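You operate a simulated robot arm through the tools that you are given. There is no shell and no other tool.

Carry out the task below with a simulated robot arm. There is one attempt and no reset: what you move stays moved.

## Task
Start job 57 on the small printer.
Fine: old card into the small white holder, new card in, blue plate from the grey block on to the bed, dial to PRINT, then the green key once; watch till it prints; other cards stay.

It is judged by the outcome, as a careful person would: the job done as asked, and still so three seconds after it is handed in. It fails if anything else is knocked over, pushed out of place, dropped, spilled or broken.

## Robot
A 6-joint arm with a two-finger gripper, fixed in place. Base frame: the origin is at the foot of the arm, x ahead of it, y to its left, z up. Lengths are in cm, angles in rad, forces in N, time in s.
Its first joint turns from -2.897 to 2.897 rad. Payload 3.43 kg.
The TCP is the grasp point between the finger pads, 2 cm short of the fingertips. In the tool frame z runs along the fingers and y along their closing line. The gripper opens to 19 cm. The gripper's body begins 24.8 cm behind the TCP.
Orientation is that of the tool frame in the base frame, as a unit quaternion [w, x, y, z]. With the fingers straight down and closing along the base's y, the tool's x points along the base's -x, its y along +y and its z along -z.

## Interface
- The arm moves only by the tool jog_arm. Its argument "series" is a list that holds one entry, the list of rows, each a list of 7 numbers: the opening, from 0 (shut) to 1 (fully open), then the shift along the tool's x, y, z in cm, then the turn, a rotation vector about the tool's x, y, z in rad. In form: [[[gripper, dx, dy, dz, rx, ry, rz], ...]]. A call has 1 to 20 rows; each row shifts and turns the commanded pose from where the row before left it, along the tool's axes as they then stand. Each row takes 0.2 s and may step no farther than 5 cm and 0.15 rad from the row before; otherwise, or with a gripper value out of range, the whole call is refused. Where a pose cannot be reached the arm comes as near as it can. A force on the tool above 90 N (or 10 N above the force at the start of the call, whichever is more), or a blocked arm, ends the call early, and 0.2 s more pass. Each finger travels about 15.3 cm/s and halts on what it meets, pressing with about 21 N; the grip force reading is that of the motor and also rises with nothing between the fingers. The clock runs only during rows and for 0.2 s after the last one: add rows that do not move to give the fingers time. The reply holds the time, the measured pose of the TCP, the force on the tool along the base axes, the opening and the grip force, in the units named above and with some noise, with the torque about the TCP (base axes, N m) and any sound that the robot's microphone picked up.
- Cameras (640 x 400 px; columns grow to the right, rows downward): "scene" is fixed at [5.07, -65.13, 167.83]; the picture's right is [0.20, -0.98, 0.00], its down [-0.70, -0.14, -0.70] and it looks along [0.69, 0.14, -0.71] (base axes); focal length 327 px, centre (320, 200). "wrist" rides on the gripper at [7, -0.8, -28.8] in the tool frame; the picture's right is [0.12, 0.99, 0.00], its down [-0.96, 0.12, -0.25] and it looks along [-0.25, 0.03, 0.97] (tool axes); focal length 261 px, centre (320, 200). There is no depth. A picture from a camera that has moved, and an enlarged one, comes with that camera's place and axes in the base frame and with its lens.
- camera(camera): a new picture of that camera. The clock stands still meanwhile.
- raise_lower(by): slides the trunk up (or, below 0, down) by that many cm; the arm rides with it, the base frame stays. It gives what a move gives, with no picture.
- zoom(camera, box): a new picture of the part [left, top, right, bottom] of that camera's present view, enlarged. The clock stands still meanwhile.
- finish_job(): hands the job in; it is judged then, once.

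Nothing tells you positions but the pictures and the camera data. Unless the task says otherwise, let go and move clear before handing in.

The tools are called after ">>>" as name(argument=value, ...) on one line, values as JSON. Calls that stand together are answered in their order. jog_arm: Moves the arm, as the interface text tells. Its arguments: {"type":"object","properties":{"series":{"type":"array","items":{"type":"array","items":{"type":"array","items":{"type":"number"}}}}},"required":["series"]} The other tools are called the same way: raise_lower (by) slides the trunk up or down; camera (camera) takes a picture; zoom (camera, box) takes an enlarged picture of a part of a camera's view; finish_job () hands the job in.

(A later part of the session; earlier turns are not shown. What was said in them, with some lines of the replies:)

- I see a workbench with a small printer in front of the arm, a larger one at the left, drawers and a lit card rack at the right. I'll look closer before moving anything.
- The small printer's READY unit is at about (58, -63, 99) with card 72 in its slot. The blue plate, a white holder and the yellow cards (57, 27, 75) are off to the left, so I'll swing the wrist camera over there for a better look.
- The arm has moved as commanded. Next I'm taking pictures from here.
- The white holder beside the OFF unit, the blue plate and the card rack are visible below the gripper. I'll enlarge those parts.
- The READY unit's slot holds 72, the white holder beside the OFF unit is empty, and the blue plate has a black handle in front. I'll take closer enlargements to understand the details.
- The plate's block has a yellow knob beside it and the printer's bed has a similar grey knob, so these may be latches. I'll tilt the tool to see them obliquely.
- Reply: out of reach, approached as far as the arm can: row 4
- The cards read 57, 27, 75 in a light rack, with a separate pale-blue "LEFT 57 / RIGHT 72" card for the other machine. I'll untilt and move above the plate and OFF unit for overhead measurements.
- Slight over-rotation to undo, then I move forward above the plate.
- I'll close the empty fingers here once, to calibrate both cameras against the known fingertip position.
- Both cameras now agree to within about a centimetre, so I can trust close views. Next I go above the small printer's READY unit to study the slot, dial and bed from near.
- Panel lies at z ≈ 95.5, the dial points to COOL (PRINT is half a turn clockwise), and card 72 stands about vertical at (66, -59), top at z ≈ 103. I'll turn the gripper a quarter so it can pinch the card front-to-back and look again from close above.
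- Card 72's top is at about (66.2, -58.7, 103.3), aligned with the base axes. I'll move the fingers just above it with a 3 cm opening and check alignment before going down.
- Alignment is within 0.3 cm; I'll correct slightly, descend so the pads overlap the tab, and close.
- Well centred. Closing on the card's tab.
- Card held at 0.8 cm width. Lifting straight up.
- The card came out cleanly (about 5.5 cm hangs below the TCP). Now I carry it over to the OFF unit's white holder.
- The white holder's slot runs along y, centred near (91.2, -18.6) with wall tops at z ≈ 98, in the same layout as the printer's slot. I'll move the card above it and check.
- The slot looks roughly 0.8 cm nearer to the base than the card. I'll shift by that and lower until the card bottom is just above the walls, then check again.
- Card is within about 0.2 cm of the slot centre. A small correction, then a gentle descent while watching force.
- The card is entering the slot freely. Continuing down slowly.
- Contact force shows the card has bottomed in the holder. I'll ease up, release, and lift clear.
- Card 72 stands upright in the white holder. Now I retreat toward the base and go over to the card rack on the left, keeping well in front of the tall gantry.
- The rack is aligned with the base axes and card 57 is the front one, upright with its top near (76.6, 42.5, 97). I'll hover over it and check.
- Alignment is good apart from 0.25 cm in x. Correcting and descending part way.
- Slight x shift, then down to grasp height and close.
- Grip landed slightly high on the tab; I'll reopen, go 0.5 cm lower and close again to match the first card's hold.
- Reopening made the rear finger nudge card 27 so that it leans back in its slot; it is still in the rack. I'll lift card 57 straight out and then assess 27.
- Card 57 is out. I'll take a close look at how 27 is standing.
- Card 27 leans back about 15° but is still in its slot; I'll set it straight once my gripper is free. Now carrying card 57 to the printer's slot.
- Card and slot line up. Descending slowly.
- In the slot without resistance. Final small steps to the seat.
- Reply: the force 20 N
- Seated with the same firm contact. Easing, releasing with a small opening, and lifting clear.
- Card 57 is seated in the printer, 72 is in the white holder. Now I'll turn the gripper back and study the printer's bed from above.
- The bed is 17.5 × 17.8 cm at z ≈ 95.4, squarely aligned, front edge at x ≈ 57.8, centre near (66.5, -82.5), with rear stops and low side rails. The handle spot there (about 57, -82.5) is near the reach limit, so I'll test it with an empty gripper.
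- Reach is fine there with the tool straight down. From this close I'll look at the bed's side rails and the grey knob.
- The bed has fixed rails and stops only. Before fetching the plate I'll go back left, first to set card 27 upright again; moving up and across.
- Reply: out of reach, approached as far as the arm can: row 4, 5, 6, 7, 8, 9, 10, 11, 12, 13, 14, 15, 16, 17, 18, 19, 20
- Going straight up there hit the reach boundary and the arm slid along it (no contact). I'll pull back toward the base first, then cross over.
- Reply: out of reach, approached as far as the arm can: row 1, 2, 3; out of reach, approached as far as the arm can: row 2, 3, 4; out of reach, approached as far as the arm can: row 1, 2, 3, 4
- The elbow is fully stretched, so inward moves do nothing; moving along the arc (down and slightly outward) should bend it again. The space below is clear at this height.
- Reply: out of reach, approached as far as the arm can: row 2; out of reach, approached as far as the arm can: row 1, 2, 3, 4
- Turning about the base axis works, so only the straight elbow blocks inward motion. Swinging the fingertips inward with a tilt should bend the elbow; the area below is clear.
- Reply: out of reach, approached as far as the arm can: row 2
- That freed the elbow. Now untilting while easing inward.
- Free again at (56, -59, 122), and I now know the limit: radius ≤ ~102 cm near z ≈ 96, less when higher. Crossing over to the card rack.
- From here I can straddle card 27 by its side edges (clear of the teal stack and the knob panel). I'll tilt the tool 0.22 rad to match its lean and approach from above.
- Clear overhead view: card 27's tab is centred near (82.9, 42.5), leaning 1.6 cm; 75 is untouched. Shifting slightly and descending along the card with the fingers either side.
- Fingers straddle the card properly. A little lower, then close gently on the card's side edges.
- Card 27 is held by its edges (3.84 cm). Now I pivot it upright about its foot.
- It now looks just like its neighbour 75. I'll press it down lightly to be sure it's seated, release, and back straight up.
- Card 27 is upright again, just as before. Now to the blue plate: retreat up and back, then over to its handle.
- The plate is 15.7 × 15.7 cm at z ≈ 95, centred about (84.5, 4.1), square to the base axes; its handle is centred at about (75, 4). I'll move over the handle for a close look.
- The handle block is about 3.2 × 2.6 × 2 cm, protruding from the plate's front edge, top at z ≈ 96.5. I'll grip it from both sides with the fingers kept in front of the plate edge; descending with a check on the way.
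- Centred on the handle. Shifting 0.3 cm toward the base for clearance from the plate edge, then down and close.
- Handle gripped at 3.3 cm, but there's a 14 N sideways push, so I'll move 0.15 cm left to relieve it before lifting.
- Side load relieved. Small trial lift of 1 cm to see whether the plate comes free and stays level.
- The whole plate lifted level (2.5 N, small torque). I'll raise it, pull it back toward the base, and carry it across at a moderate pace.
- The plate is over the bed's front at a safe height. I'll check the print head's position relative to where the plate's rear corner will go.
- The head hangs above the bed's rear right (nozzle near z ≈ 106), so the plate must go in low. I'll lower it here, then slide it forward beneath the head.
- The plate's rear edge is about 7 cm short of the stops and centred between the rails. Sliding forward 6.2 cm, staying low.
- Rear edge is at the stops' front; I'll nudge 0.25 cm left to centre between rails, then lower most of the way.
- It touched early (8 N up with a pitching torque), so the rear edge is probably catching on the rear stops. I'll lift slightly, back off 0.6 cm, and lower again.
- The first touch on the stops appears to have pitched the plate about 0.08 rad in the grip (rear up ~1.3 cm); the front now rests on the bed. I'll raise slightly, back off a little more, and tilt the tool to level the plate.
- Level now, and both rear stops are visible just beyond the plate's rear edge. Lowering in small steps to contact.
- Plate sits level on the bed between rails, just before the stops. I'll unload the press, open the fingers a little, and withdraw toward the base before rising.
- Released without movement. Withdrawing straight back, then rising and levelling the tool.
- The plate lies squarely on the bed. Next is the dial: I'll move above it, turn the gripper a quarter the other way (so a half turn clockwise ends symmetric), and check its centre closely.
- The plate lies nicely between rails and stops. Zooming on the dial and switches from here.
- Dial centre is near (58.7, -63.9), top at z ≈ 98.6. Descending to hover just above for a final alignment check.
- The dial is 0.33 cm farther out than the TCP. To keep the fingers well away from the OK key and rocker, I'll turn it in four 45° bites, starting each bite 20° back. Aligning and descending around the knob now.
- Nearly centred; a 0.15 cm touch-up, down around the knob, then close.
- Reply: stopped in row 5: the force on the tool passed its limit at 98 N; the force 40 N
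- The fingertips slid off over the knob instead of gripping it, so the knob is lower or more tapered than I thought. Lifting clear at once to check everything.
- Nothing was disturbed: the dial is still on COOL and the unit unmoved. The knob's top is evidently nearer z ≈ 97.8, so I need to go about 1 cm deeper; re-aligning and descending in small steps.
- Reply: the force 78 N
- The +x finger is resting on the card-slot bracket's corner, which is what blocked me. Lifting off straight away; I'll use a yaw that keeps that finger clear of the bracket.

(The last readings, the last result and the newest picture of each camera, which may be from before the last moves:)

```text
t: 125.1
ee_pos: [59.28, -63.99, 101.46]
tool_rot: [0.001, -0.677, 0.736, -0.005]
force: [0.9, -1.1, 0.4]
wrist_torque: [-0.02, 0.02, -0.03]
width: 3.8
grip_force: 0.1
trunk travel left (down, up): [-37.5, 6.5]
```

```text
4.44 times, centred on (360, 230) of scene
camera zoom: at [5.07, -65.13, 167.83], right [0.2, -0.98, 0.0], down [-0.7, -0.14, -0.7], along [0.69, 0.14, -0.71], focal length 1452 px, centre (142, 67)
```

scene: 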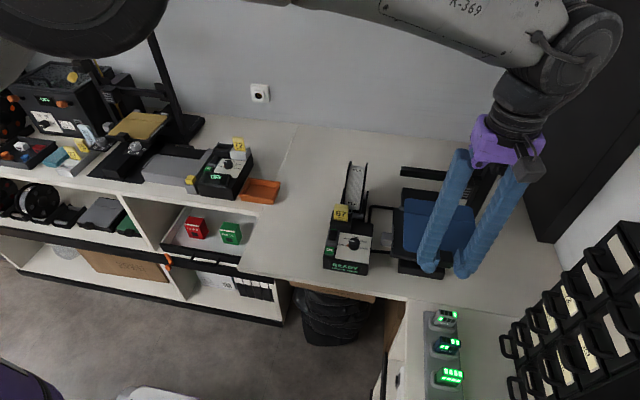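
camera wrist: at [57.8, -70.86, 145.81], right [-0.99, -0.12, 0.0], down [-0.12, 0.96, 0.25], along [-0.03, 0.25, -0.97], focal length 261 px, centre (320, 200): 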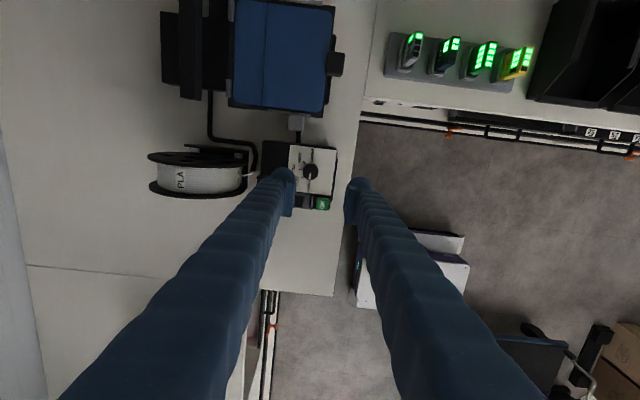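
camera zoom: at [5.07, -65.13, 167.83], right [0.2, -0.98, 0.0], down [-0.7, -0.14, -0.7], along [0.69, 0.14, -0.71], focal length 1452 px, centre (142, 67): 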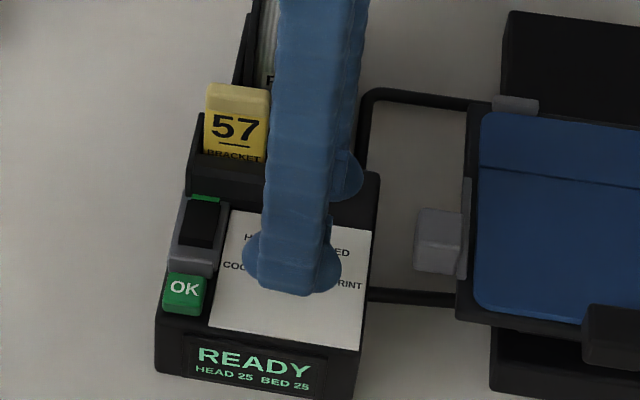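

Now the fingers sit front and back of the knob, clear of the bracket, key and rocker. Shifting 0.2 cm and descending stepwise.

>>> jog_arm(series=[[[0.2, 0, 0.2, 0, 0, 0, 0], [0.2, 0, 0, 2.0, 0, 0, 0], [0.2, 0, 0, 1.0, 0, 0, 0], [0.2, 0, 0, 0.5, 0, 0, 0], [0.2, 0, 0, 0, 0, 0, 0]]])

>>> zoom(camera="scene", box=[320, 185, 400, 275])

>>> zoom(camera="wrist", box=[260, 130, 380, 250])

```text
t: 126.3
ee_pos: [58.98, -63.94, 97.88]
tool_rot: [0.0, -0.677, 0.736, -0.005]
force: [-1.0, -1.0, -0.6]
wrist_torque: [0.0, 0.01, 0.0]
width: 3.8
grip_force: 0.0
trunk travel left (down, up): [-37.5, 6.5]
```

```text
4.44 times, centred on (360, 230) of scene
camera zoom: at [5.07, -65.13, 167.83], right [0.2, -0.98, 0.0], down [-0.7, -0.14, -0.7], along [0.69, 0.14, -0.71], focal length 1452 px, centre (142, 67)
```

zoom: 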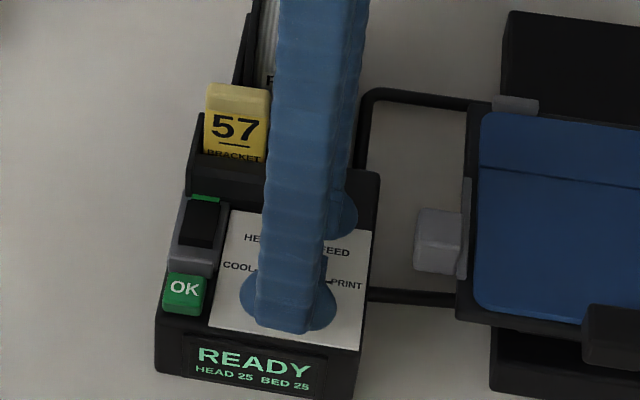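

```text
3.33 times, centred on (320, 190) of wrist
camera zoom: at [58.89, -70.71, 126.85], right [-1.0, -0.04, -0.01], down [-0.04, 0.97, 0.24], along [0.0, 0.24, -0.97], focal length 869 px, centre (320, 233)
```

zoom: 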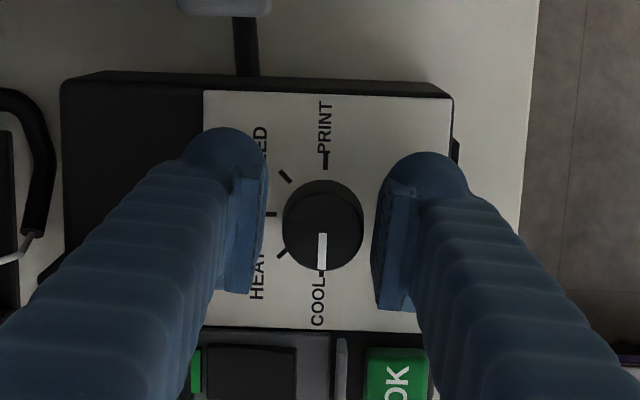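

No contact and well centred. Closing on the knob.

>>> jog_arm(series=[[[0.1, 0, 0, 0, 0, 0, 0], [0.1, 0, 0, 0, 0, 0, 0], [0.05, 0, 0, 0, 0, 0, 0]]])

```text
t: 127.1
ee_pos: [58.75, -63.85, 97.95]
tool_rot: [0.0, -0.677, 0.736, -0.005]
force: [-11.7, -0.2, -3.9]
wrist_torque: [-0.03, 0.09, 0.06]
width: 2.88
grip_force: 44.8
trunk travel left (down, up): [-37.5, 6.5]
```

Knob held (2.88 cm). I'll relieve the small side load and turn 30° clockwise.

>>> jog_arm(series=[[[0.05, 0, 0.12, 0, 0, 0, 0], [0.05, 0, 0, 0, 0, 0, 0.1], [0.05, 0, 0, 0, 0, 0, 0.12], [0.05, 0, 0, 0, 0, 0, 0.12], [0.05, 0, 0, 0, 0, 0, 0.12], [0.05, 0, 0, 0, 0, 0, 0.06], [0.05, 0, 0, 0, 0, 0, 0]]])

>>> zoom(camera="wrist", box=[260, 130, 380, 250])

>>> zoom(camera="scene", box=[320, 205, 400, 275])

```text
t: 128.7
ee_pos: [58.76, -63.83, 97.88]
tool_rot: [0.001, -0.464, 0.886, -0.005]
force: [-21.3, 7.6, 3.6]
wrist_torque: [0.14, 0.17, 0.03]
width: 2.85
grip_force: 45.3
trunk travel left (down, up): [-37.5, 6.5]
```

```text
3.33 times, centred on (320, 190) of wrist
camera zoom: at [55.06, -69.84, 126.79], right [-0.88, 0.47, -0.01], down [0.45, 0.86, 0.24], along [0.12, 0.21, -0.97], focal length 869 px, centre (320, 233)
```

zoom: 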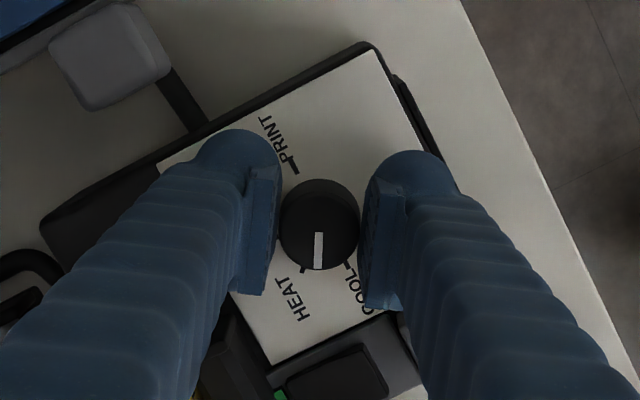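

```text
5.71 times, centred on (360, 240) of scene
camera zoom: at [5.07, -65.13, 167.83], right [0.2, -0.98, 0.0], down [-0.7, -0.14, -0.7], along [0.69, 0.14, -0.71], focal length 1867 px, centre (91, -29)
```

zoom: 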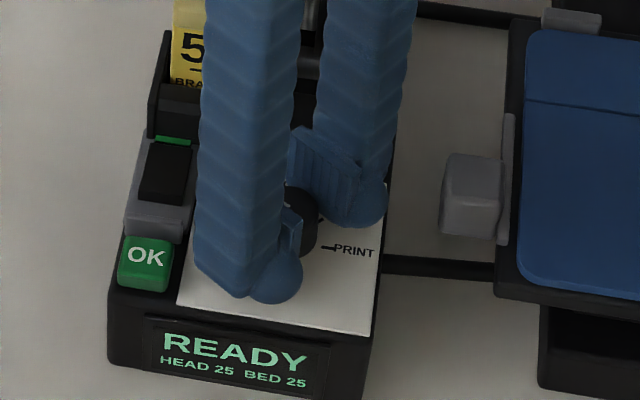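

The knob turns with the gripper (now 30°), and there's ample room to the key and rocker. Easing toward the knob axis and turning another 15° to reach HEAT.

>>> jog_arm(series=[[[0.05, -0.1, 0.15, 0, 0, 0, 0.09], [0.05, 0, 0, 0, 0, 0, 0.09], [0.05, 0, 0, 0, 0, 0, 0.08], [0.05, 0, 0, 0, 0, 0, 0]]])

>>> zoom(camera="wrist", box=[260, 130, 380, 250])

>>> zoom(camera="scene", box=[320, 205, 400, 275])

```text
t: 129.7
ee_pos: [58.67, -63.78, 98.06]
tool_rot: [0.003, -0.345, 0.938, -0.006]
force: [-26.1, -3.9, 4.0]
wrist_torque: [-0.07, 0.32, 0.02]
width: 2.85
grip_force: 45.0
trunk travel left (down, up): [-37.5, 6.5]
```

```text
3.33 times, centred on (320, 190) of wrist
camera zoom: at [53.48, -68.71, 126.77], right [-0.73, 0.68, -0.01], down [0.66, 0.71, 0.25], along [0.18, 0.17, -0.97], focal length 869 px, centre (320, 233)
```

zoom: 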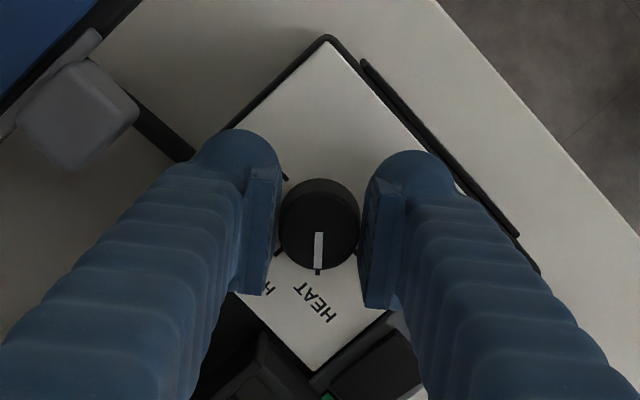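

```text
5.71 times, centred on (360, 240) of scene
camera zoom: at [5.07, -65.13, 167.83], right [0.2, -0.98, 0.0], down [-0.7, -0.14, -0.7], along [0.69, 0.14, -0.71], focal length 1867 px, centre (91, -29)
```

zoom: 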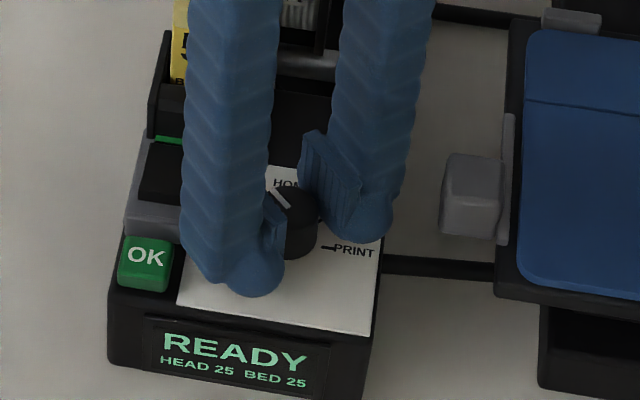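

At HEAT exactly. Releasing, lifting, turning back for the next bite, and checking.

>>> jog_arm(series=[[[0.2, 0, 0, 0, 0, 0, 0], [0.2, 0, 0, 0, 0, 0, 0], [0.2, 0, 0, -3.5, 0, 0, 0], [0.2, 0.1, 0.1, 0, 0, 0, -0.13], [0.2, 0, 0, 0, 0, 0, -0.13], [0.2, 0, 0, 0, 0, 0, -0.13], [0.2, 0, 0, 0, 0, 0, -0.13], [0.2, 0, 0, 0, 0, 0, -0.13], [0.2, 0, 0, 0, 0, 0, -0.13], [0.2, 0, 0, 0, 0, 0, 0], [0.2, 0, 0, 0, 0, 0, 0]]])

>>> zoom(camera="wrist", box=[260, 130, 380, 250])

>>> zoom(camera="scene", box=[320, 205, 400, 275])

```text
t: 132.1
ee_pos: [58.64, -63.56, 101.3]
tool_rot: [0.0, -0.678, 0.735, -0.005]
force: [-0.2, -0.2, -0.9]
wrist_torque: [0.02, 0.03, -0.02]
width: 3.81
grip_force: 0.2
trunk travel left (down, up): [-37.5, 6.5]
```

```text
3.33 times, centred on (320, 190) of wrist
camera zoom: at [58.55, -70.42, 130.3], right [-1.0, -0.04, -0.01], down [-0.04, 0.97, 0.24], along [0.0, 0.24, -0.97], focal length 869 px, centre (320, 233)
```

zoom: 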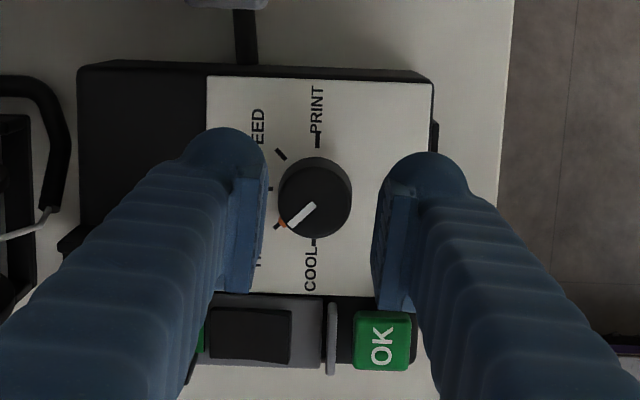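

```text
5.71 times, centred on (360, 240) of scene
camera zoom: at [5.07, -65.13, 167.83], right [0.2, -0.98, 0.0], down [-0.7, -0.14, -0.7], along [0.69, 0.14, -0.71], focal length 1867 px, centre (91, -29)
```

zoom: 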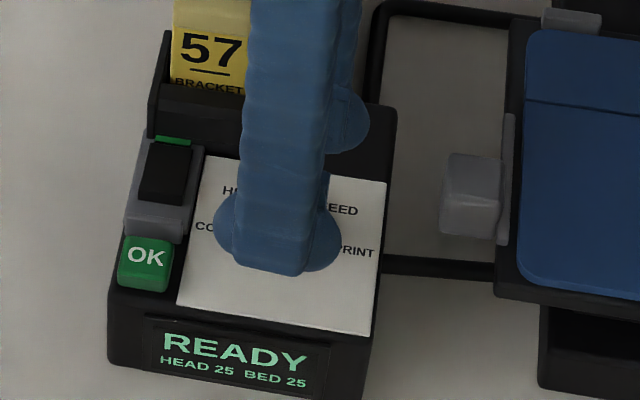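

The dial stays on HEAT. Descending again for the second bite.

>>> jog_arm(series=[[[0.2, 0, 0, 2.0, 0, 0, 0], [0.2, 0, 0, 1.0, 0, 0, 0], [0.2, 0, 0, 0.4, 0, 0, 0], [0.1, 0, 0, 0, 0, 0, 0], [0.05, 0, 0, 0, 0, 0, 0], [0.05, 0, 0, 0, 0, 0, 0]]])

```text
t: 133.5
ee_pos: [58.85, -63.71, 98.05]
tool_rot: [0.001, -0.677, 0.736, -0.005]
force: [4.5, -2.7, -3.5]
wrist_torque: [-0.15, -0.03, 0.02]
width: 2.81
grip_force: 44.8
trunk travel left (down, up): [-37.5, 6.5]
```

Good centring this time (small side force). Turning 45° to HOME.

>>> jog_arm(series=[[[0.05, 0, 0, 0, 0, 0, 0.131], [0.05, 0, 0, 0, 0, 0, 0.131], [0.05, 0, 0, 0, 0, 0, 0.131], [0.05, 0, 0, 0, 0, 0, 0.131], [0.05, 0, 0, 0, 0, 0, 0.131], [0.05, 0, 0, 0, 0, 0, 0.13], [0.05, 0, 0, 0, 0, 0, 0]]])

>>> zoom(camera="wrist", box=[260, 130, 380, 250])

>>> zoom(camera="scene", box=[320, 205, 400, 275])

```text
t: 135.1
ee_pos: [58.78, -63.72, 98.0]
tool_rot: [0.002, -0.342, 0.94, -0.004]
force: [4.0, 2.3, -6.3]
wrist_torque: [0.15, -0.11, -0.01]
width: 2.78
grip_force: 45.2
trunk travel left (down, up): [-37.5, 6.5]
```

```text
3.33 times, centred on (320, 190) of wrist
camera zoom: at [53.68, -68.58, 126.76], right [-0.73, 0.68, -0.01], down [0.66, 0.71, 0.25], along [0.18, 0.17, -0.97], focal length 869 px, centre (320, 233)
```

zoom: 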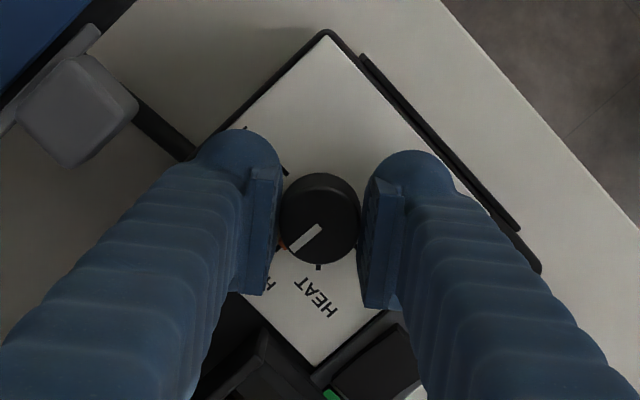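

```text
5.71 times, centred on (360, 240) of scene
camera zoom: at [5.07, -65.13, 167.83], right [0.2, -0.98, 0.0], down [-0.7, -0.14, -0.7], along [0.69, 0.14, -0.71], focal length 1867 px, centre (91, -29)
```

zoom: 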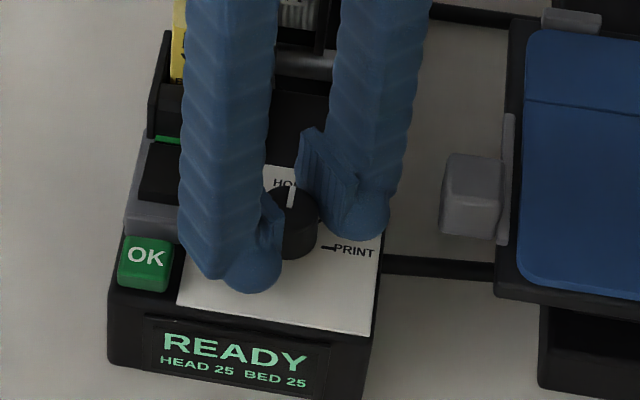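

The dial is now at HOME. Releasing and resetting for the third bite.

>>> jog_arm(series=[[[0.2, 0, 0, 0, 0, 0, 0], [0.2, 0, 0, 0, 0, 0, 0], [0.2, 0, 0, -3.4, 0, 0, 0], [0.2, 0, 0, 0, 0, 0, -0.131], [0.2, 0, 0, 0, 0, 0, -0.131], [0.2, 0, 0, 0, 0, 0, -0.131], [0.2, 0, 0, 0, 0, 0, -0.131], [0.2, 0, 0, 0, 0, 0, -0.131], [0.2, 0, 0, 0, 0, 0, -0.13], [0.2, 0, 0, 2.0, 0, 0, 0], [0.2, 0, 0, 1.0, 0, 0, 0], [0.2, 0, 0, 0.4, 0, 0, 0], [0.1, 0, 0, 0, 0, 0, 0], [0.05, 0, 0, 0, 0, 0, 0], [0.05, 0, 0, 0, 0, 0, 0]]])

>>> zoom(camera="wrist", box=[260, 130, 380, 250])

```text
t: 138.3
ee_pos: [58.87, -63.73, 97.97]
tool_rot: [0.0, -0.677, 0.736, -0.005]
force: [5.3, -4.5, -2.0]
wrist_torque: [-0.09, -0.07, -0.04]
width: 2.86
grip_force: 45.2
trunk travel left (down, up): [-37.5, 6.5]
```

```text
3.33 times, centred on (320, 190) of wrist
camera zoom: at [58.76, -70.5, 126.86], right [-1.0, -0.04, -0.01], down [-0.04, 0.97, 0.24], along [0.0, 0.24, -0.97], focal length 869 px, centre (320, 233)
```

zoom: 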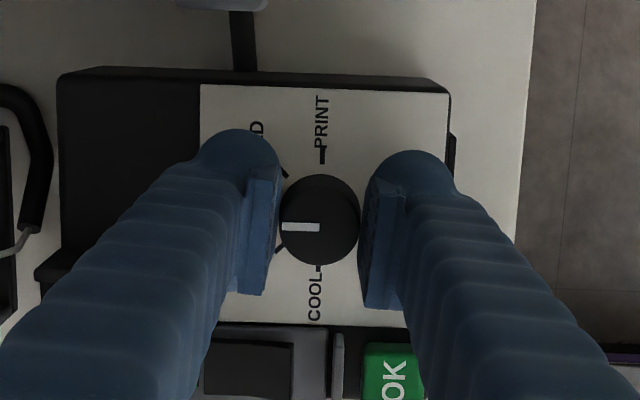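

Mark is at HOME. Third turn, to FEED.

>>> jog_arm(series=[[[0.05, 0, 0, 0, 0, 0, 0.131], [0.05, 0, 0, 0, 0, 0, 0.131], [0.05, 0, 0, 0, 0, 0, 0.131], [0.05, 0, 0, 0, 0, 0, 0.131], [0.05, 0, 0, 0, 0, 0, 0.131], [0.05, 0, 0, 0, 0, 0, 0.13], [0.05, 0, 0, 0, 0, 0, 0], [0.2, 0, 0, 0, 0, 0, 0], [0.2, 0, 0, 0, 0, 0, 0], [0.2, 0, 0, -3.4, 0, 0, 0], [0.2, 0, 0, 0, 0, 0, -0.131], [0.2, 0, 0, 0, 0, 0, -0.131], [0.2, 0, 0, 0, 0, 0, -0.131], [0.2, 0, 0, 0, 0, 0, -0.131], [0.2, 0, 0, 0, 0, 0, -0.131], [0.2, 0, 0, 0, 0, 0, -0.13], [0.2, 0, 0, 0, 0, 0, 0]]])

>>> zoom(camera="wrist", box=[260, 130, 380, 250])

>>> zoom(camera="scene", box=[320, 205, 400, 275])

```text
t: 141.9
ee_pos: [58.76, -63.69, 101.28]
tool_rot: [0.001, -0.678, 0.735, -0.005]
force: [-0.3, -0.6, 0.1]
wrist_torque: [0.0, -0.01, 0.02]
width: 3.82
grip_force: 0.1
trunk travel left (down, up): [-37.5, 6.5]
```

```text
3.33 times, centred on (320, 190) of wrist
camera zoom: at [58.63, -70.52, 130.29], right [-1.0, -0.04, -0.01], down [-0.04, 0.97, 0.24], along [0.0, 0.24, -0.97], focal length 869 px, centre (320, 233)
```

zoom: 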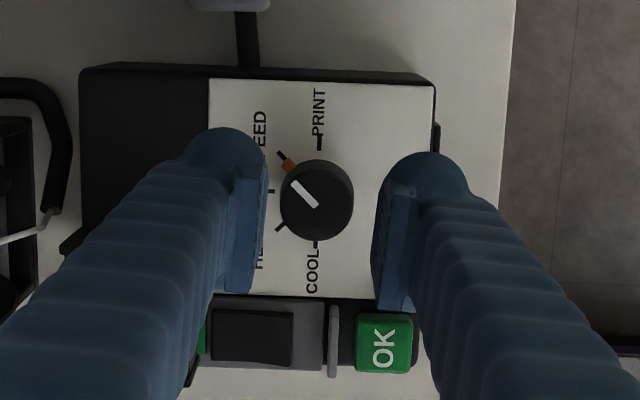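

```text
5.71 times, centred on (360, 240) of scene
camera zoom: at [5.07, -65.13, 167.83], right [0.2, -0.98, 0.0], down [-0.7, -0.14, -0.7], along [0.69, 0.14, -0.71], focal length 1867 px, centre (91, -29)
```

zoom: 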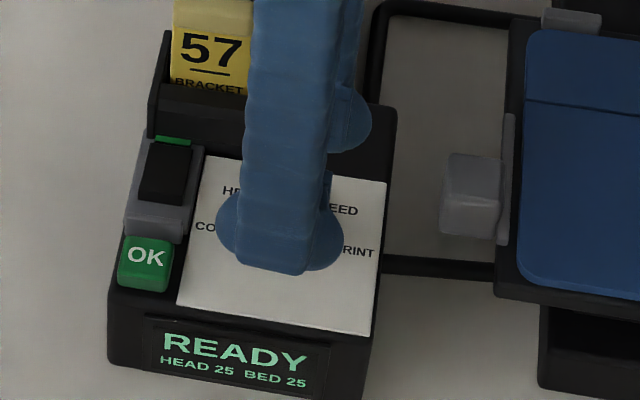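

Now at FEED. Fourth bite, to PRINT.

>>> jog_arm(series=[[[0.2, 0, 0, 2.0, 0, 0, 0], [0.2, 0, 0, 1.0, 0, 0, 0], [0.2, 0, 0, 0.4, 0, 0, 0], [0.1, 0, 0, 0, 0, 0, 0], [0.05, 0, 0, 0, 0, 0, 0], [0.05, 0, 0, 0, 0, 0, 0], [0.05, 0, 0, 0, 0, 0, 0.131], [0.05, 0, 0, 0, 0, 0, 0.131], [0.05, 0, 0, 0, 0, 0, 0.131], [0.05, 0, 0, 0, 0, 0, 0.131], [0.05, 0, 0, 0, 0, 0, 0.131], [0.05, 0, 0, 0, 0, 0, 0.13], [0.05, 0, 0, 0, 0, 0, 0]]])

>>> zoom(camera="wrist", box=[260, 130, 380, 250])

>>> zoom(camera="scene", box=[320, 205, 400, 275])

```text
t: 144.7
ee_pos: [58.78, -63.61, 97.97]
tool_rot: [0.002, -0.344, 0.939, -0.006]
force: [3.6, -12.8, 10.3]
wrist_torque: [-0.29, 0.19, 0.49]
width: 2.84
grip_force: 44.9
trunk travel left (down, up): [-37.5, 6.5]
```

```text
3.33 times, centred on (320, 190) of wrist
camera zoom: at [53.5, -68.62, 126.84], right [-0.73, 0.68, -0.01], down [0.66, 0.71, 0.25], along [0.18, 0.17, -0.97], focal length 869 px, centre (320, 233)
```

zoom: 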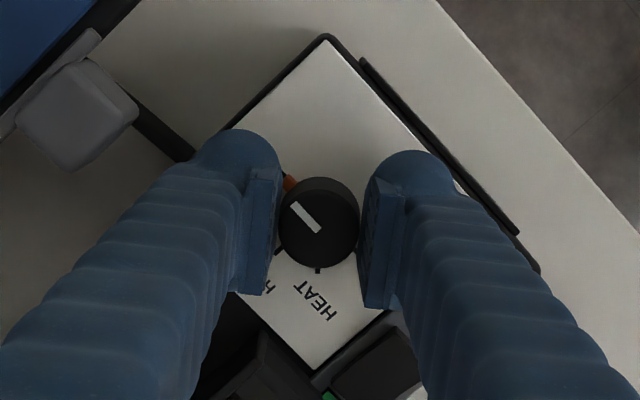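

```text
5.71 times, centred on (360, 240) of scene
camera zoom: at [5.07, -65.13, 167.83], right [0.2, -0.98, 0.0], down [-0.7, -0.14, -0.7], along [0.69, 0.14, -0.71], focal length 1867 px, centre (91, -29)
```

zoom: 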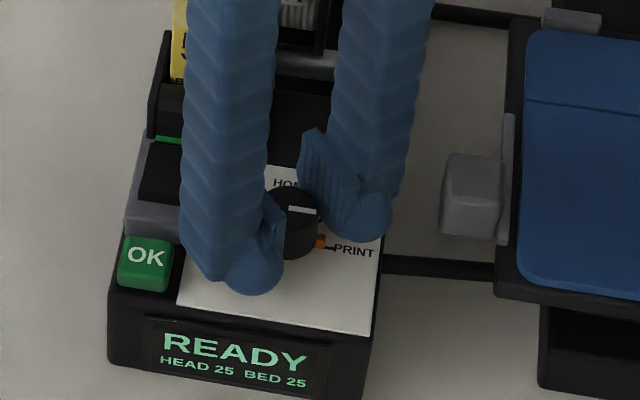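

The pointer is at PRINT with some end-stop torque. Releasing and lifting to confirm.

>>> jog_arm(series=[[[0.2, 0, 0, 0, 0, 0, 0], [0.2, 0, 0, 0, 0, 0, 0], [0.2, 0, 0, -3.5, 0, 0, 0], [0.2, 0, 0, -4, 0, 0, 0], [0.2, 0, 0, 0, 0, 0, -0.131], [0.2, 0, 0, 0, 0, 0, -0.131], [0.2, 0, 0, 0, 0, 0, -0.131], [0.2, 0, 0, 0, 0, 0, -0.131], [0.2, 0, 0, 0, 0, 0, -0.131], [0.2, 0, 0, 0, 0, 0, -0.13], [0.2, 0, 0, 0, 0, 0, 0]]])

>>> zoom(camera="wrist", box=[260, 120, 380, 240])

>>> zoom(camera="scene", box=[310, 195, 400, 285])

```text
t: 147.1
ee_pos: [58.84, -63.5, 105.53]
tool_rot: [0.0, -0.678, 0.735, -0.006]
force: [-0.3, -0.4, -0.7]
wrist_torque: [-0.03, -0.01, 0.01]
width: 3.78
grip_force: 0.1
trunk travel left (down, up): [-37.5, 6.5]
```

```text
3.33 times, centred on (320, 180) of wrist
camera zoom: at [58.65, -70.43, 134.42], right [-1.0, -0.04, -0.01], down [-0.04, 0.97, 0.24], along [0.0, 0.24, -0.97], focal length 869 px, centre (320, 267)
```

zoom: 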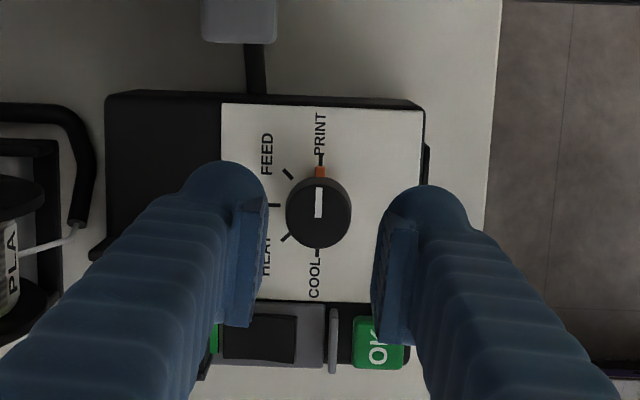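

```text
4.44 times, centred on (355, 240) of scene
camera zoom: at [5.07, -65.13, 167.83], right [0.2, -0.98, 0.0], down [-0.7, -0.14, -0.7], along [0.69, 0.14, -0.71], focal length 1452 px, centre (164, 22)
```

zoom: 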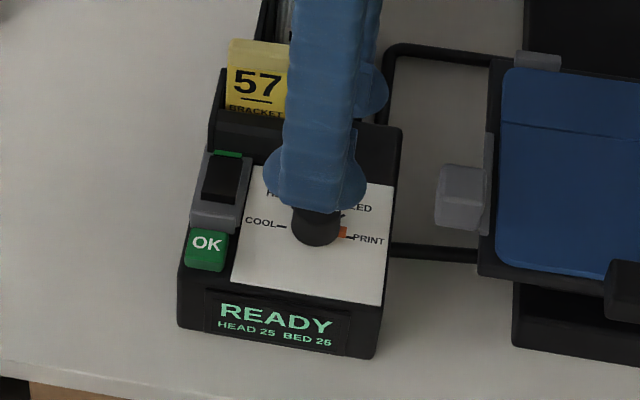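

Dial reads PRINT. Now the green key: I'll use only the outer finger (other finger hanging free in front of the unit), so nothing else is touched. Positioning above the key first.

>>> jog_arm(series=[[[0.316, 0, 0, -0.5, 0, 0, -0.084], [0.316, -2.0, 2.5, 0, 0, 0, 0], [0.316, -2.0, 2.5, 0, 0, 0, 0], [0.316, -1.75, 2.4, 0, 0, 0, 0], [0.316, 0, 0, 0, 0, 0, 0], [0.316, 0, 0, 0, 0, 0, 0]]])

>>> zoom(camera="wrist", box=[230, 110, 390, 270])

>>> zoom(camera="scene", box=[310, 195, 390, 285])

```text
t: 148.5
ee_pos: [51.46, -58.0, 105.77]
tool_rot: [0.0, 0.708, -0.707, 0.006]
force: [0.4, -1.1, -0.4]
wrist_torque: [0.0, 0.0, -0.02]
width: 5.97
grip_force: 0.0
trunk travel left (down, up): [-37.5, 6.5]
```

```text
2.50 times, centred on (310, 190) of wrist
camera zoom: at [51.88, -64.8, 134.7], right [-0.99, -0.12, -0.01], down [-0.12, 0.96, 0.24], along [-0.02, 0.24, -0.97], focal length 652 px, centre (345, 225)
```

zoom: 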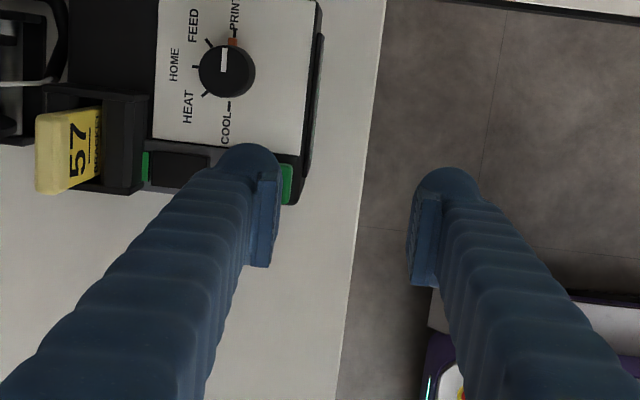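

```text
4.44 times, centred on (350, 240) of scene
camera zoom: at [5.07, -65.13, 167.83], right [0.2, -0.98, 0.0], down [-0.7, -0.14, -0.7], along [0.69, 0.14, -0.71], focal length 1452 px, centre (187, 22)
```

zoom: 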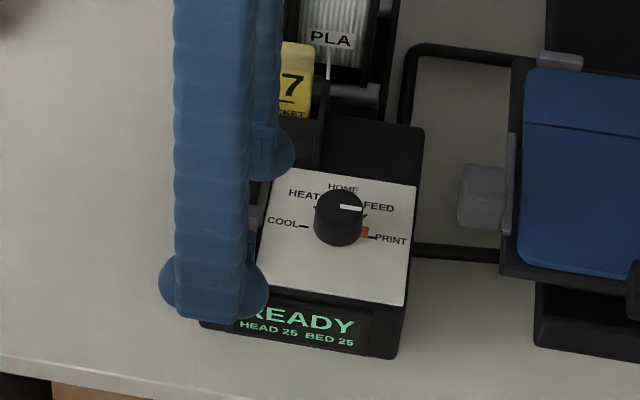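

The finger is essentially over the key. A small shift, then down to just above it.

>>> jog_arm(series=[[[0.316, -0.3, 0.2, 2.0, 0, 0, 0], [0.316, 0, 0, 2.5, 0, 0, 0], [0.316, 0, 0, 1.6, 0, 0, 0], [0.316, 0, 0, 0, 0, 0, 0], [0.316, 0, 0, 0, 0, 0, 0]]])

>>> zoom(camera="wrist", box=[230, 110, 390, 270])

>>> zoom(camera="scene", box=[315, 215, 375, 285])

```text
t: 149.7
ee_pos: [51.15, -57.66, 99.65]
tool_rot: [0.0, -0.707, 0.707, -0.007]
force: [-0.1, -0.3, 0.2]
wrist_torque: [-0.01, 0.0, -0.02]
width: 5.99
grip_force: 0.1
trunk travel left (down, up): [-37.5, 6.5]
```

```text
2.50 times, centred on (310, 190) of wrist
camera zoom: at [51.65, -64.44, 128.49], right [-0.99, -0.12, -0.01], down [-0.12, 0.96, 0.24], along [-0.02, 0.24, -0.97], focal length 652 px, centre (345, 225)
```

zoom: 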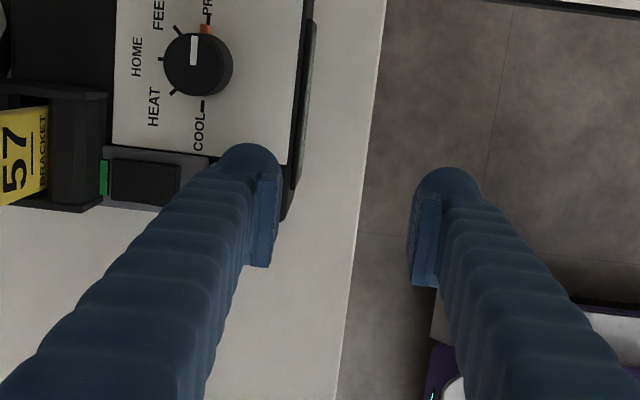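

```text
5.71 times, centred on (345, 250) of scene
camera zoom: at [5.07, -65.13, 167.83], right [0.2, -0.98, 0.0], down [-0.7, -0.14, -0.7], along [0.69, 0.14, -0.71], focal length 1867 px, centre (177, -86)
```

zoom: 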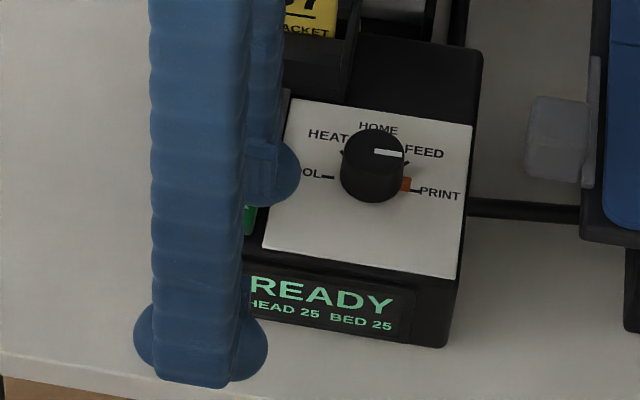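

The finger is right over the key. Pressing down in small monitored steps.

>>> jog_arm(series=[[[0.316, 0, 0, 0.4, 0, 0, 0], [0.316, 0, 0, 0, 0, 0, 0]]])

```text
t: 150.3
ee_pos: [51.08, -57.6, 99.14]
tool_rot: [0.0, 0.707, -0.707, 0.006]
force: [0.7, 0.3, 0.2]
wrist_torque: [0.0, -0.03, -0.02]
width: 6.0
grip_force: 0.0
trunk travel left (down, up): [-37.5, 6.5]
```

>>> jog_arm(series=[[[0.316, 0, 0, 0.25, 0, 0, 0], [0.316, 0, 0, 0, 0, 0, 0]]])

```text
t: 150.9
ee_pos: [51.02, -57.6, 98.9]
tool_rot: [0.0, 0.707, -0.707, 0.007]
force: [-0.4, 0.5, -0.8]
wrist_torque: [-0.01, 0.02, 0.01]
width: 5.99
grip_force: 0.1
trunk travel left (down, up): [-37.5, 6.5]
```

>>> jog_arm(series=[[[0.316, 0, 0, 0.25, 0, 0, 0], [0.316, 0, 0, 0, 0, 0, 0]]])

```text
t: 151.5
ee_pos: [51.16, -57.6, 98.79]
tool_rot: [0.0, -0.707, 0.707, -0.005]
force: [-0.2, -0.3, 0.2]
wrist_torque: [-0.02, -0.02, 0.0]
width: 6.01
grip_force: 0.0
trunk travel left (down, up): [-37.5, 6.5]
```

>>> jog_arm(series=[[[0.316, 0, 0, 0.25, 0, 0, 0], [0.316, 0, 0, 0, 0, 0, 0]]])

>>> zoom(camera="scene", box=[315, 215, 375, 285])

```text
t: 152.1
ee_pos: [51.02, -57.62, 98.56]
tool_rot: [0.0, 0.707, -0.707, 0.006]
force: [-0.1, 0.3, 0.2]
wrist_torque: [-0.01, 0.02, 0.02]
width: 6.0
grip_force: 0.1
trunk travel left (down, up): [-37.5, 6.5]
```

```text
5.71 times, centred on (345, 250) of scene
camera zoom: at [5.07, -65.13, 167.83], right [0.2, -0.98, 0.0], down [-0.7, -0.14, -0.7], along [0.69, 0.14, -0.71], focal length 1867 px, centre (177, -86)
```

zoom: 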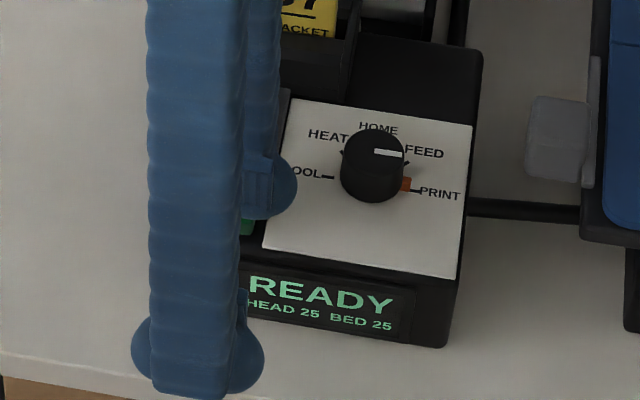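

No contact yet; continuing.

>>> jog_arm(series=[[[0.316, 0, 0, 0.25, 0, 0, 0], [0.316, 0, 0, 0, 0, 0, 0]]])

```text
t: 152.7
ee_pos: [51.11, -57.46, 98.31]
tool_rot: [0.001, -0.707, 0.708, -0.007]
force: [-1.2, 0.5, -0.3]
wrist_torque: [0.01, 0.03, 0.02]
width: 5.98
grip_force: 0.0
trunk travel left (down, up): [-37.5, 6.5]
```

>>> jog_arm(series=[[[0.316, 0, 0, 0.25, 0, 0, 0], [0.316, 0, 0, 0, 0, 0, 0]]])

```text
t: 153.3
ee_pos: [51.21, -57.53, 98.06]
tool_rot: [0.0, 0.707, -0.707, 0.006]
force: [1.1, 0.0, 1.6]
wrist_torque: [0.02, -0.05, 0.0]
width: 6.0
grip_force: 0.6
trunk travel left (down, up): [-37.5, 6.5]
heard: click
```

A click — the key has been pressed once. Lifting off immediately and checking the display.

>>> jog_arm(series=[[[0.316, 0, 0, -1.5, 0, 0, 0], [0.316, 0, 0, -3, 0, 0, 0], [0.316, 0, 2, -4, 0, 0, 0], [0.316, 0, 3, -3, 0, 0, 0]]])

>>> zoom(camera="scene", box=[310, 190, 480, 290])

>>> zoom(camera="scene", box=[315, 215, 375, 285])

```text
t: 154.3
ee_pos: [46.01, -57.41, 109.59]
tool_rot: [0.0, -0.707, 0.707, -0.007]
force: [0.1, 0.5, -0.2]
wrist_torque: [0.0, -0.07, -0.01]
width: 6.02
grip_force: 0.1
trunk travel left (down, up): [-37.5, 6.5]
```

```text
3.76 times, centred on (395, 240) of scene
camera zoom: at [5.07, -65.13, 167.83], right [0.2, -0.98, 0.0], down [-0.7, -0.14, -0.7], along [0.69, 0.14, -0.71], focal length 1230 px, centre (38, 49)
```

zoom: 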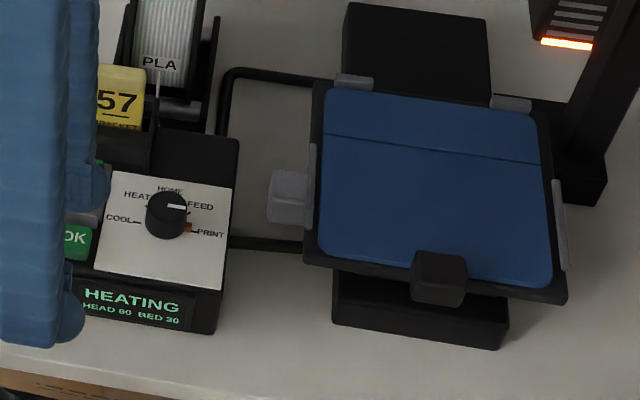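

```text
5.71 times, centred on (345, 250) of scene
camera zoom: at [5.07, -65.13, 167.83], right [0.2, -0.98, 0.0], down [-0.7, -0.14, -0.7], along [0.69, 0.14, -0.71], focal length 1867 px, centre (177, -86)
```

zoom: 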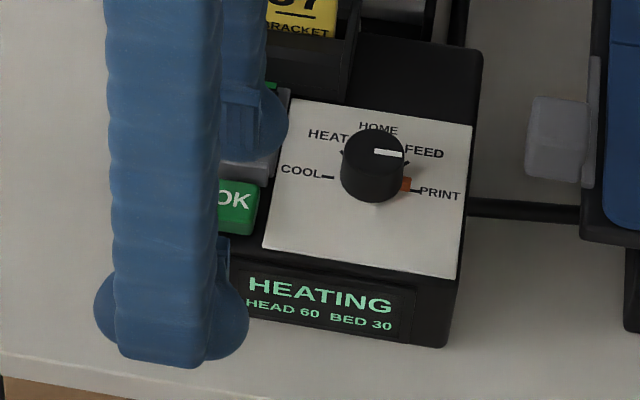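

The display shows HEATING (head 60, bed 30). I'll move the arm well clear and wait while watching.

>>> jog_arm(series=[[[0.316, -2, 0, -4, 0, 0, 0], [0.316, -3, 0, -4, 0, 0, 0], [0.316, -4, 0, -2.5, 0, 0, 0], [0.316, -4.5, -0.5, 0, 0, 0, 0], [0.316, -4.5, -0.5, 0, 0, 0, 0], [0.316, -4.5, -0.5, 0, 0, 0, 0], [0.316, -4.5, -0.5, 0, 0, 0, 0], [0.316, -4.5, -0.5, 0, 0, 0, 0], [0.316, 0, 0, 0, 0, 0, 0], [0.316, 0, 0, 0, 0, 0, 0], [0.316, 0, 0, 0, 0, 0, 0], [0.316, 0, 0, 0, 0, 0, 0], [0.316, 0, 0, 0, 0, 0, 0], [0.316, 0, 0, 0, 0, 0, 0], [0.316, 0, 0, 0, 0, 0, 0], [0.316, 0, 0, 0, 0, 0, 0], [0.316, 0, 0, 0, 0, 0, 0], [0.316, 0, 0, 0, 0, 0, 0], [0.316, 0, 0, 0, 0, 0, 0], [0.316, 0, 0, 0, 0, 0, 0]]])

>>> zoom(camera="scene", box=[310, 150, 510, 290])

```text
t: 158.5
ee_pos: [48.2, -25.88, 119.65]
tool_rot: [0.0, -0.707, 0.707, -0.005]
force: [0.7, 0.5, -0.1]
wrist_torque: [0.01, -0.04, -0.02]
width: 6.0
grip_force: 0.1
trunk travel left (down, up): [-37.5, 6.5]
```

```text
2.86 times, centred on (410, 220) of scene
camera zoom: at [5.07, -65.13, 167.83], right [0.2, -0.98, 0.0], down [-0.7, -0.14, -0.7], along [0.69, 0.14, -0.71], focal length 934 px, centre (63, 143)
```

zoom: 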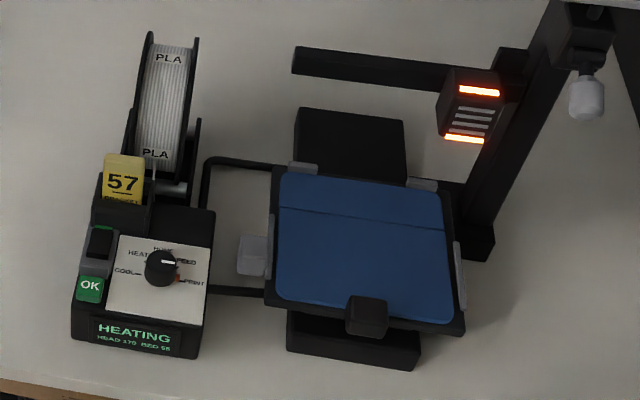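

Heating well (head ~170, bed ~55). Waiting and watching.

>>> jog_arm(series=[[[0.316, 0, 0, 0, 0, 0, 0], [0.316, 0, 0, 0, 0, 0, 0], [0.316, 0, 0, 0, 0, 0, 0], [0.316, 0, 0, 0, 0, 0, 0], [0.316, 0, 0, 0, 0, 0, 0], [0.316, 0, 0, 0, 0, 0, 0], [0.316, 0, 0, 0, 0, 0, 0], [0.316, 0, 0, 0, 0, 0, 0], [0.316, 0, 0, 0, 0, 0, 0], [0.316, 0, 0, 0, 0, 0, 0], [0.316, 0, 0, 0, 0, 0, 0], [0.316, 0, 0, 0, 0, 0, 0], [0.316, 0, 0, 0, 0, 0, 0], [0.316, 0, 0, 0, 0, 0, 0], [0.316, 0, 0, 0, 0, 0, 0], [0.316, 0, 0, 0, 0, 0, 0], [0.316, 0, 0, 0, 0, 0, 0], [0.316, 0, 0, 0, 0, 0, 0], [0.316, 0, 0, 0, 0, 0, 0], [0.316, 0, 0, 0, 0, 0, 0]]])

>>> zoom(camera="scene", box=[310, 150, 510, 290])

>>> zoom(camera="scene", box=[320, 235, 380, 280])

```text
t: 162.7
ee_pos: [48.18, -26.04, 119.73]
tool_rot: [0.0, -0.707, 0.707, -0.006]
force: [0.4, -0.2, 0.1]
wrist_torque: [0.03, 0.01, -0.02]
width: 6.0
grip_force: 0.0
trunk travel left (down, up): [-37.5, 6.5]
```

```text
2.86 times, centred on (410, 220) of scene
camera zoom: at [5.07, -65.13, 167.83], right [0.2, -0.98, 0.0], down [-0.7, -0.14, -0.7], along [0.69, 0.14, -0.71], focal length 934 px, centre (63, 143)
```

zoom: 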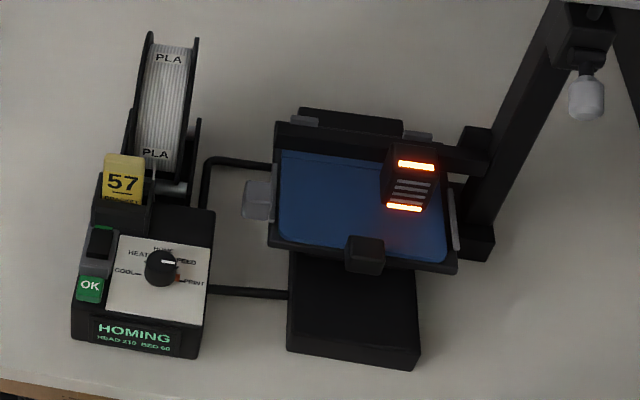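

```text
8.89 times, centred on (350, 258) of scene
camera zoom: at [5.07, -65.13, 167.83], right [0.2, -0.98, 0.0], down [-0.7, -0.14, -0.7], along [0.69, 0.14, -0.71], focal length 2905 px, centre (53, -311)
```

zoom: 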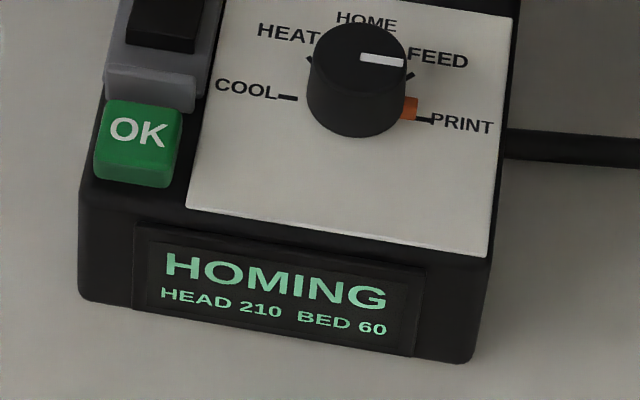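

Now HOMING at 210/60: the head and bed are moving and the plate rides along with the bed. Continuing to watch.

>>> jog_arm(series=[[[0.316, 0, 0, 0, 0, 0, 0], [0.316, 0, 0, 0, 0, 0, 0], [0.316, 0, 0, 0, 0, 0, 0], [0.316, 0, 0, 0, 0, 0, 0], [0.316, 0, 0, 0, 0, 0, 0], [0.316, 0, 0, 0, 0, 0, 0], [0.316, 0, 0, 0, 0, 0, 0], [0.316, 0, 0, 0, 0, 0, 0], [0.316, 0, 0, 0, 0, 0, 0], [0.316, 0, 0, 0, 0, 0, 0], [0.316, 0, 0, 0, 0, 0, 0], [0.316, 0, 0, 0, 0, 0, 0]]])

>>> zoom(camera="scene", box=[310, 150, 510, 290])

```text
t: 165.3
ee_pos: [48.28, -25.92, 119.6]
tool_rot: [0.0, -0.707, 0.707, -0.006]
force: [0.5, -0.3, 0.1]
wrist_torque: [0.01, 0.0, 0.01]
width: 5.99
grip_force: 0.1
trunk travel left (down, up): [-37.5, 6.5]
```

```text
2.86 times, centred on (410, 220) of scene
camera zoom: at [5.07, -65.13, 167.83], right [0.2, -0.98, 0.0], down [-0.7, -0.14, -0.7], along [0.69, 0.14, -0.71], focal length 934 px, centre (63, 143)
```

zoom: 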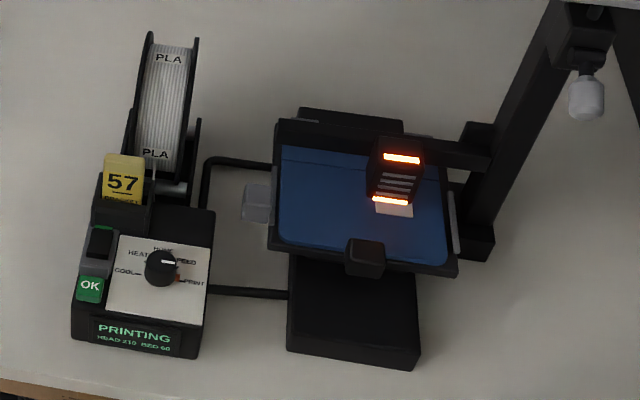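

It is PRINTING and the first layer is appearing on the blue plate. I'll watch a bit longer and check the rest of the scene.

>>> jog_arm(series=[[[0.316, 0, 0, 0, 0, 0, 0], [0.316, 0, 0, 0, 0, 0, 0], [0.316, 0, 0, 0, 0, 0, 0], [0.316, 0, 0, 0, 0, 0, 0], [0.316, 0, 0, 0, 0, 0, 0], [0.316, 0, 0, 0, 0, 0, 0], [0.316, 0, 0, 0, 0, 0, 0], [0.316, 0, 0, 0, 0, 0, 0], [0.316, 0, 0, 0, 0, 0, 0], [0.316, 0, 0, 0, 0, 0, 0], [0.316, 0, 0, 0, 0, 0, 0], [0.316, 0, 0, 0, 0, 0, 0], [0.316, 0, 0, 0, 0, 0, 0], [0.316, 0, 0, 0, 0, 0, 0], [0.316, 0, 0, 0, 0, 0, 0], [0.316, 0, 0, 0, 0, 0, 0]]])

>>> camera(camera="scene")

>>> zoom(camera="scene", box=[310, 150, 510, 290])

>>> zoom(camera="scene", box=[0, 90, 280, 270])

```text
t: 168.7
ee_pos: [48.21, -25.98, 119.57]
tool_rot: [0.0, -0.707, 0.707, -0.007]
force: [1.2, 0.8, -0.7]
wrist_torque: [0.0, 0.02, 0.03]
width: 5.98
grip_force: 0.0
trunk travel left (down, up): [-37.5, 6.5]
```

```text
taken
```

scene: 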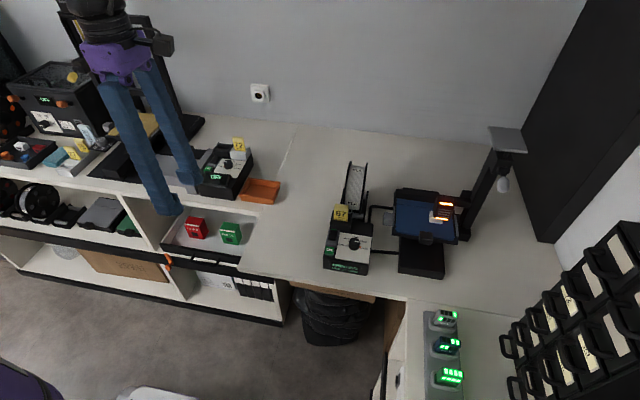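

```text
2.86 times, centred on (410, 220) of scene
camera zoom: at [5.07, -65.13, 167.83], right [0.2, -0.98, 0.0], down [-0.7, -0.14, -0.7], along [0.69, 0.14, -0.71], focal length 934 px, centre (63, 143)
```

zoom: 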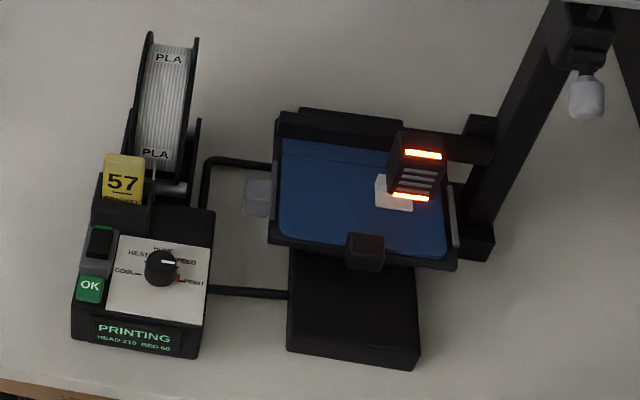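

```text
2.22 times, centred on (140, 180) of scene
camera zoom: at [5.07, -65.13, 167.83], right [0.2, -0.98, 0.0], down [-0.7, -0.14, -0.7], along [0.69, 0.14, -0.71], focal length 726 px, centre (720, 244)
```

zoom: 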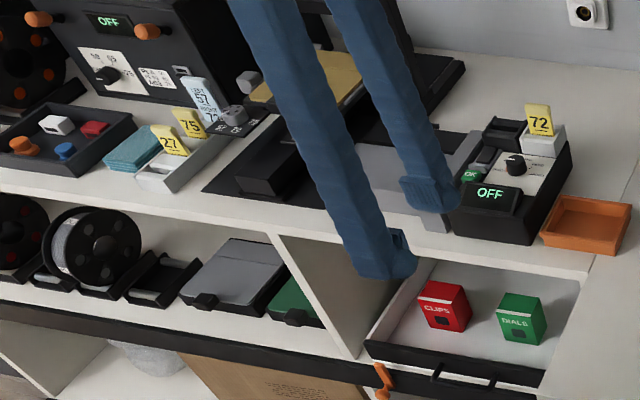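

The printer shows PRINTING and the part is growing on the blue plate. Card 57 is in the printer and 72 is in the white holder. Cards 27, 75 and the pale-blue card are in the rack, the dial is at PRINT, and the arm is clear and holding nothing. Handing in now.

>>> finish_job()

```text
The job is handed in.
```

Job 57 is printing on the small printer. The display read PRINTING at head 210 / bed 60, and the part was building up on the blue plate when I handed in.

- **Cards:** Card 72 is in the white holder beside the OFF unit, and card 57 is in the printer's slot. Cards 27, 75 and the pale-blue one are in the rack.
- **Plate:** The blue plate is on the bed, between the side rails and just in front of the rear stops.
- **Start:** I turned the dial to PRINT and pressed the green key once, and heard a single click. The printer then went through HEATING and HOMING to PRINTING.

Three contacts along the way, none of which left anything out of place that I could see:

- **Card 27:** A finger pushed it so it leaned back in its slot. I set it upright again.
- **Dial and slot bracket:** On my first tries at the dial, the fingers slid over the knob with up to 98 N, and one finger pressed on the corner of the card-slot bracket with about 77 N. The unit did not move and the dial stayed where it was.
- **Plate:** It caught lightly on the rear stops when I first lowered it. I levelled it before setting it down.
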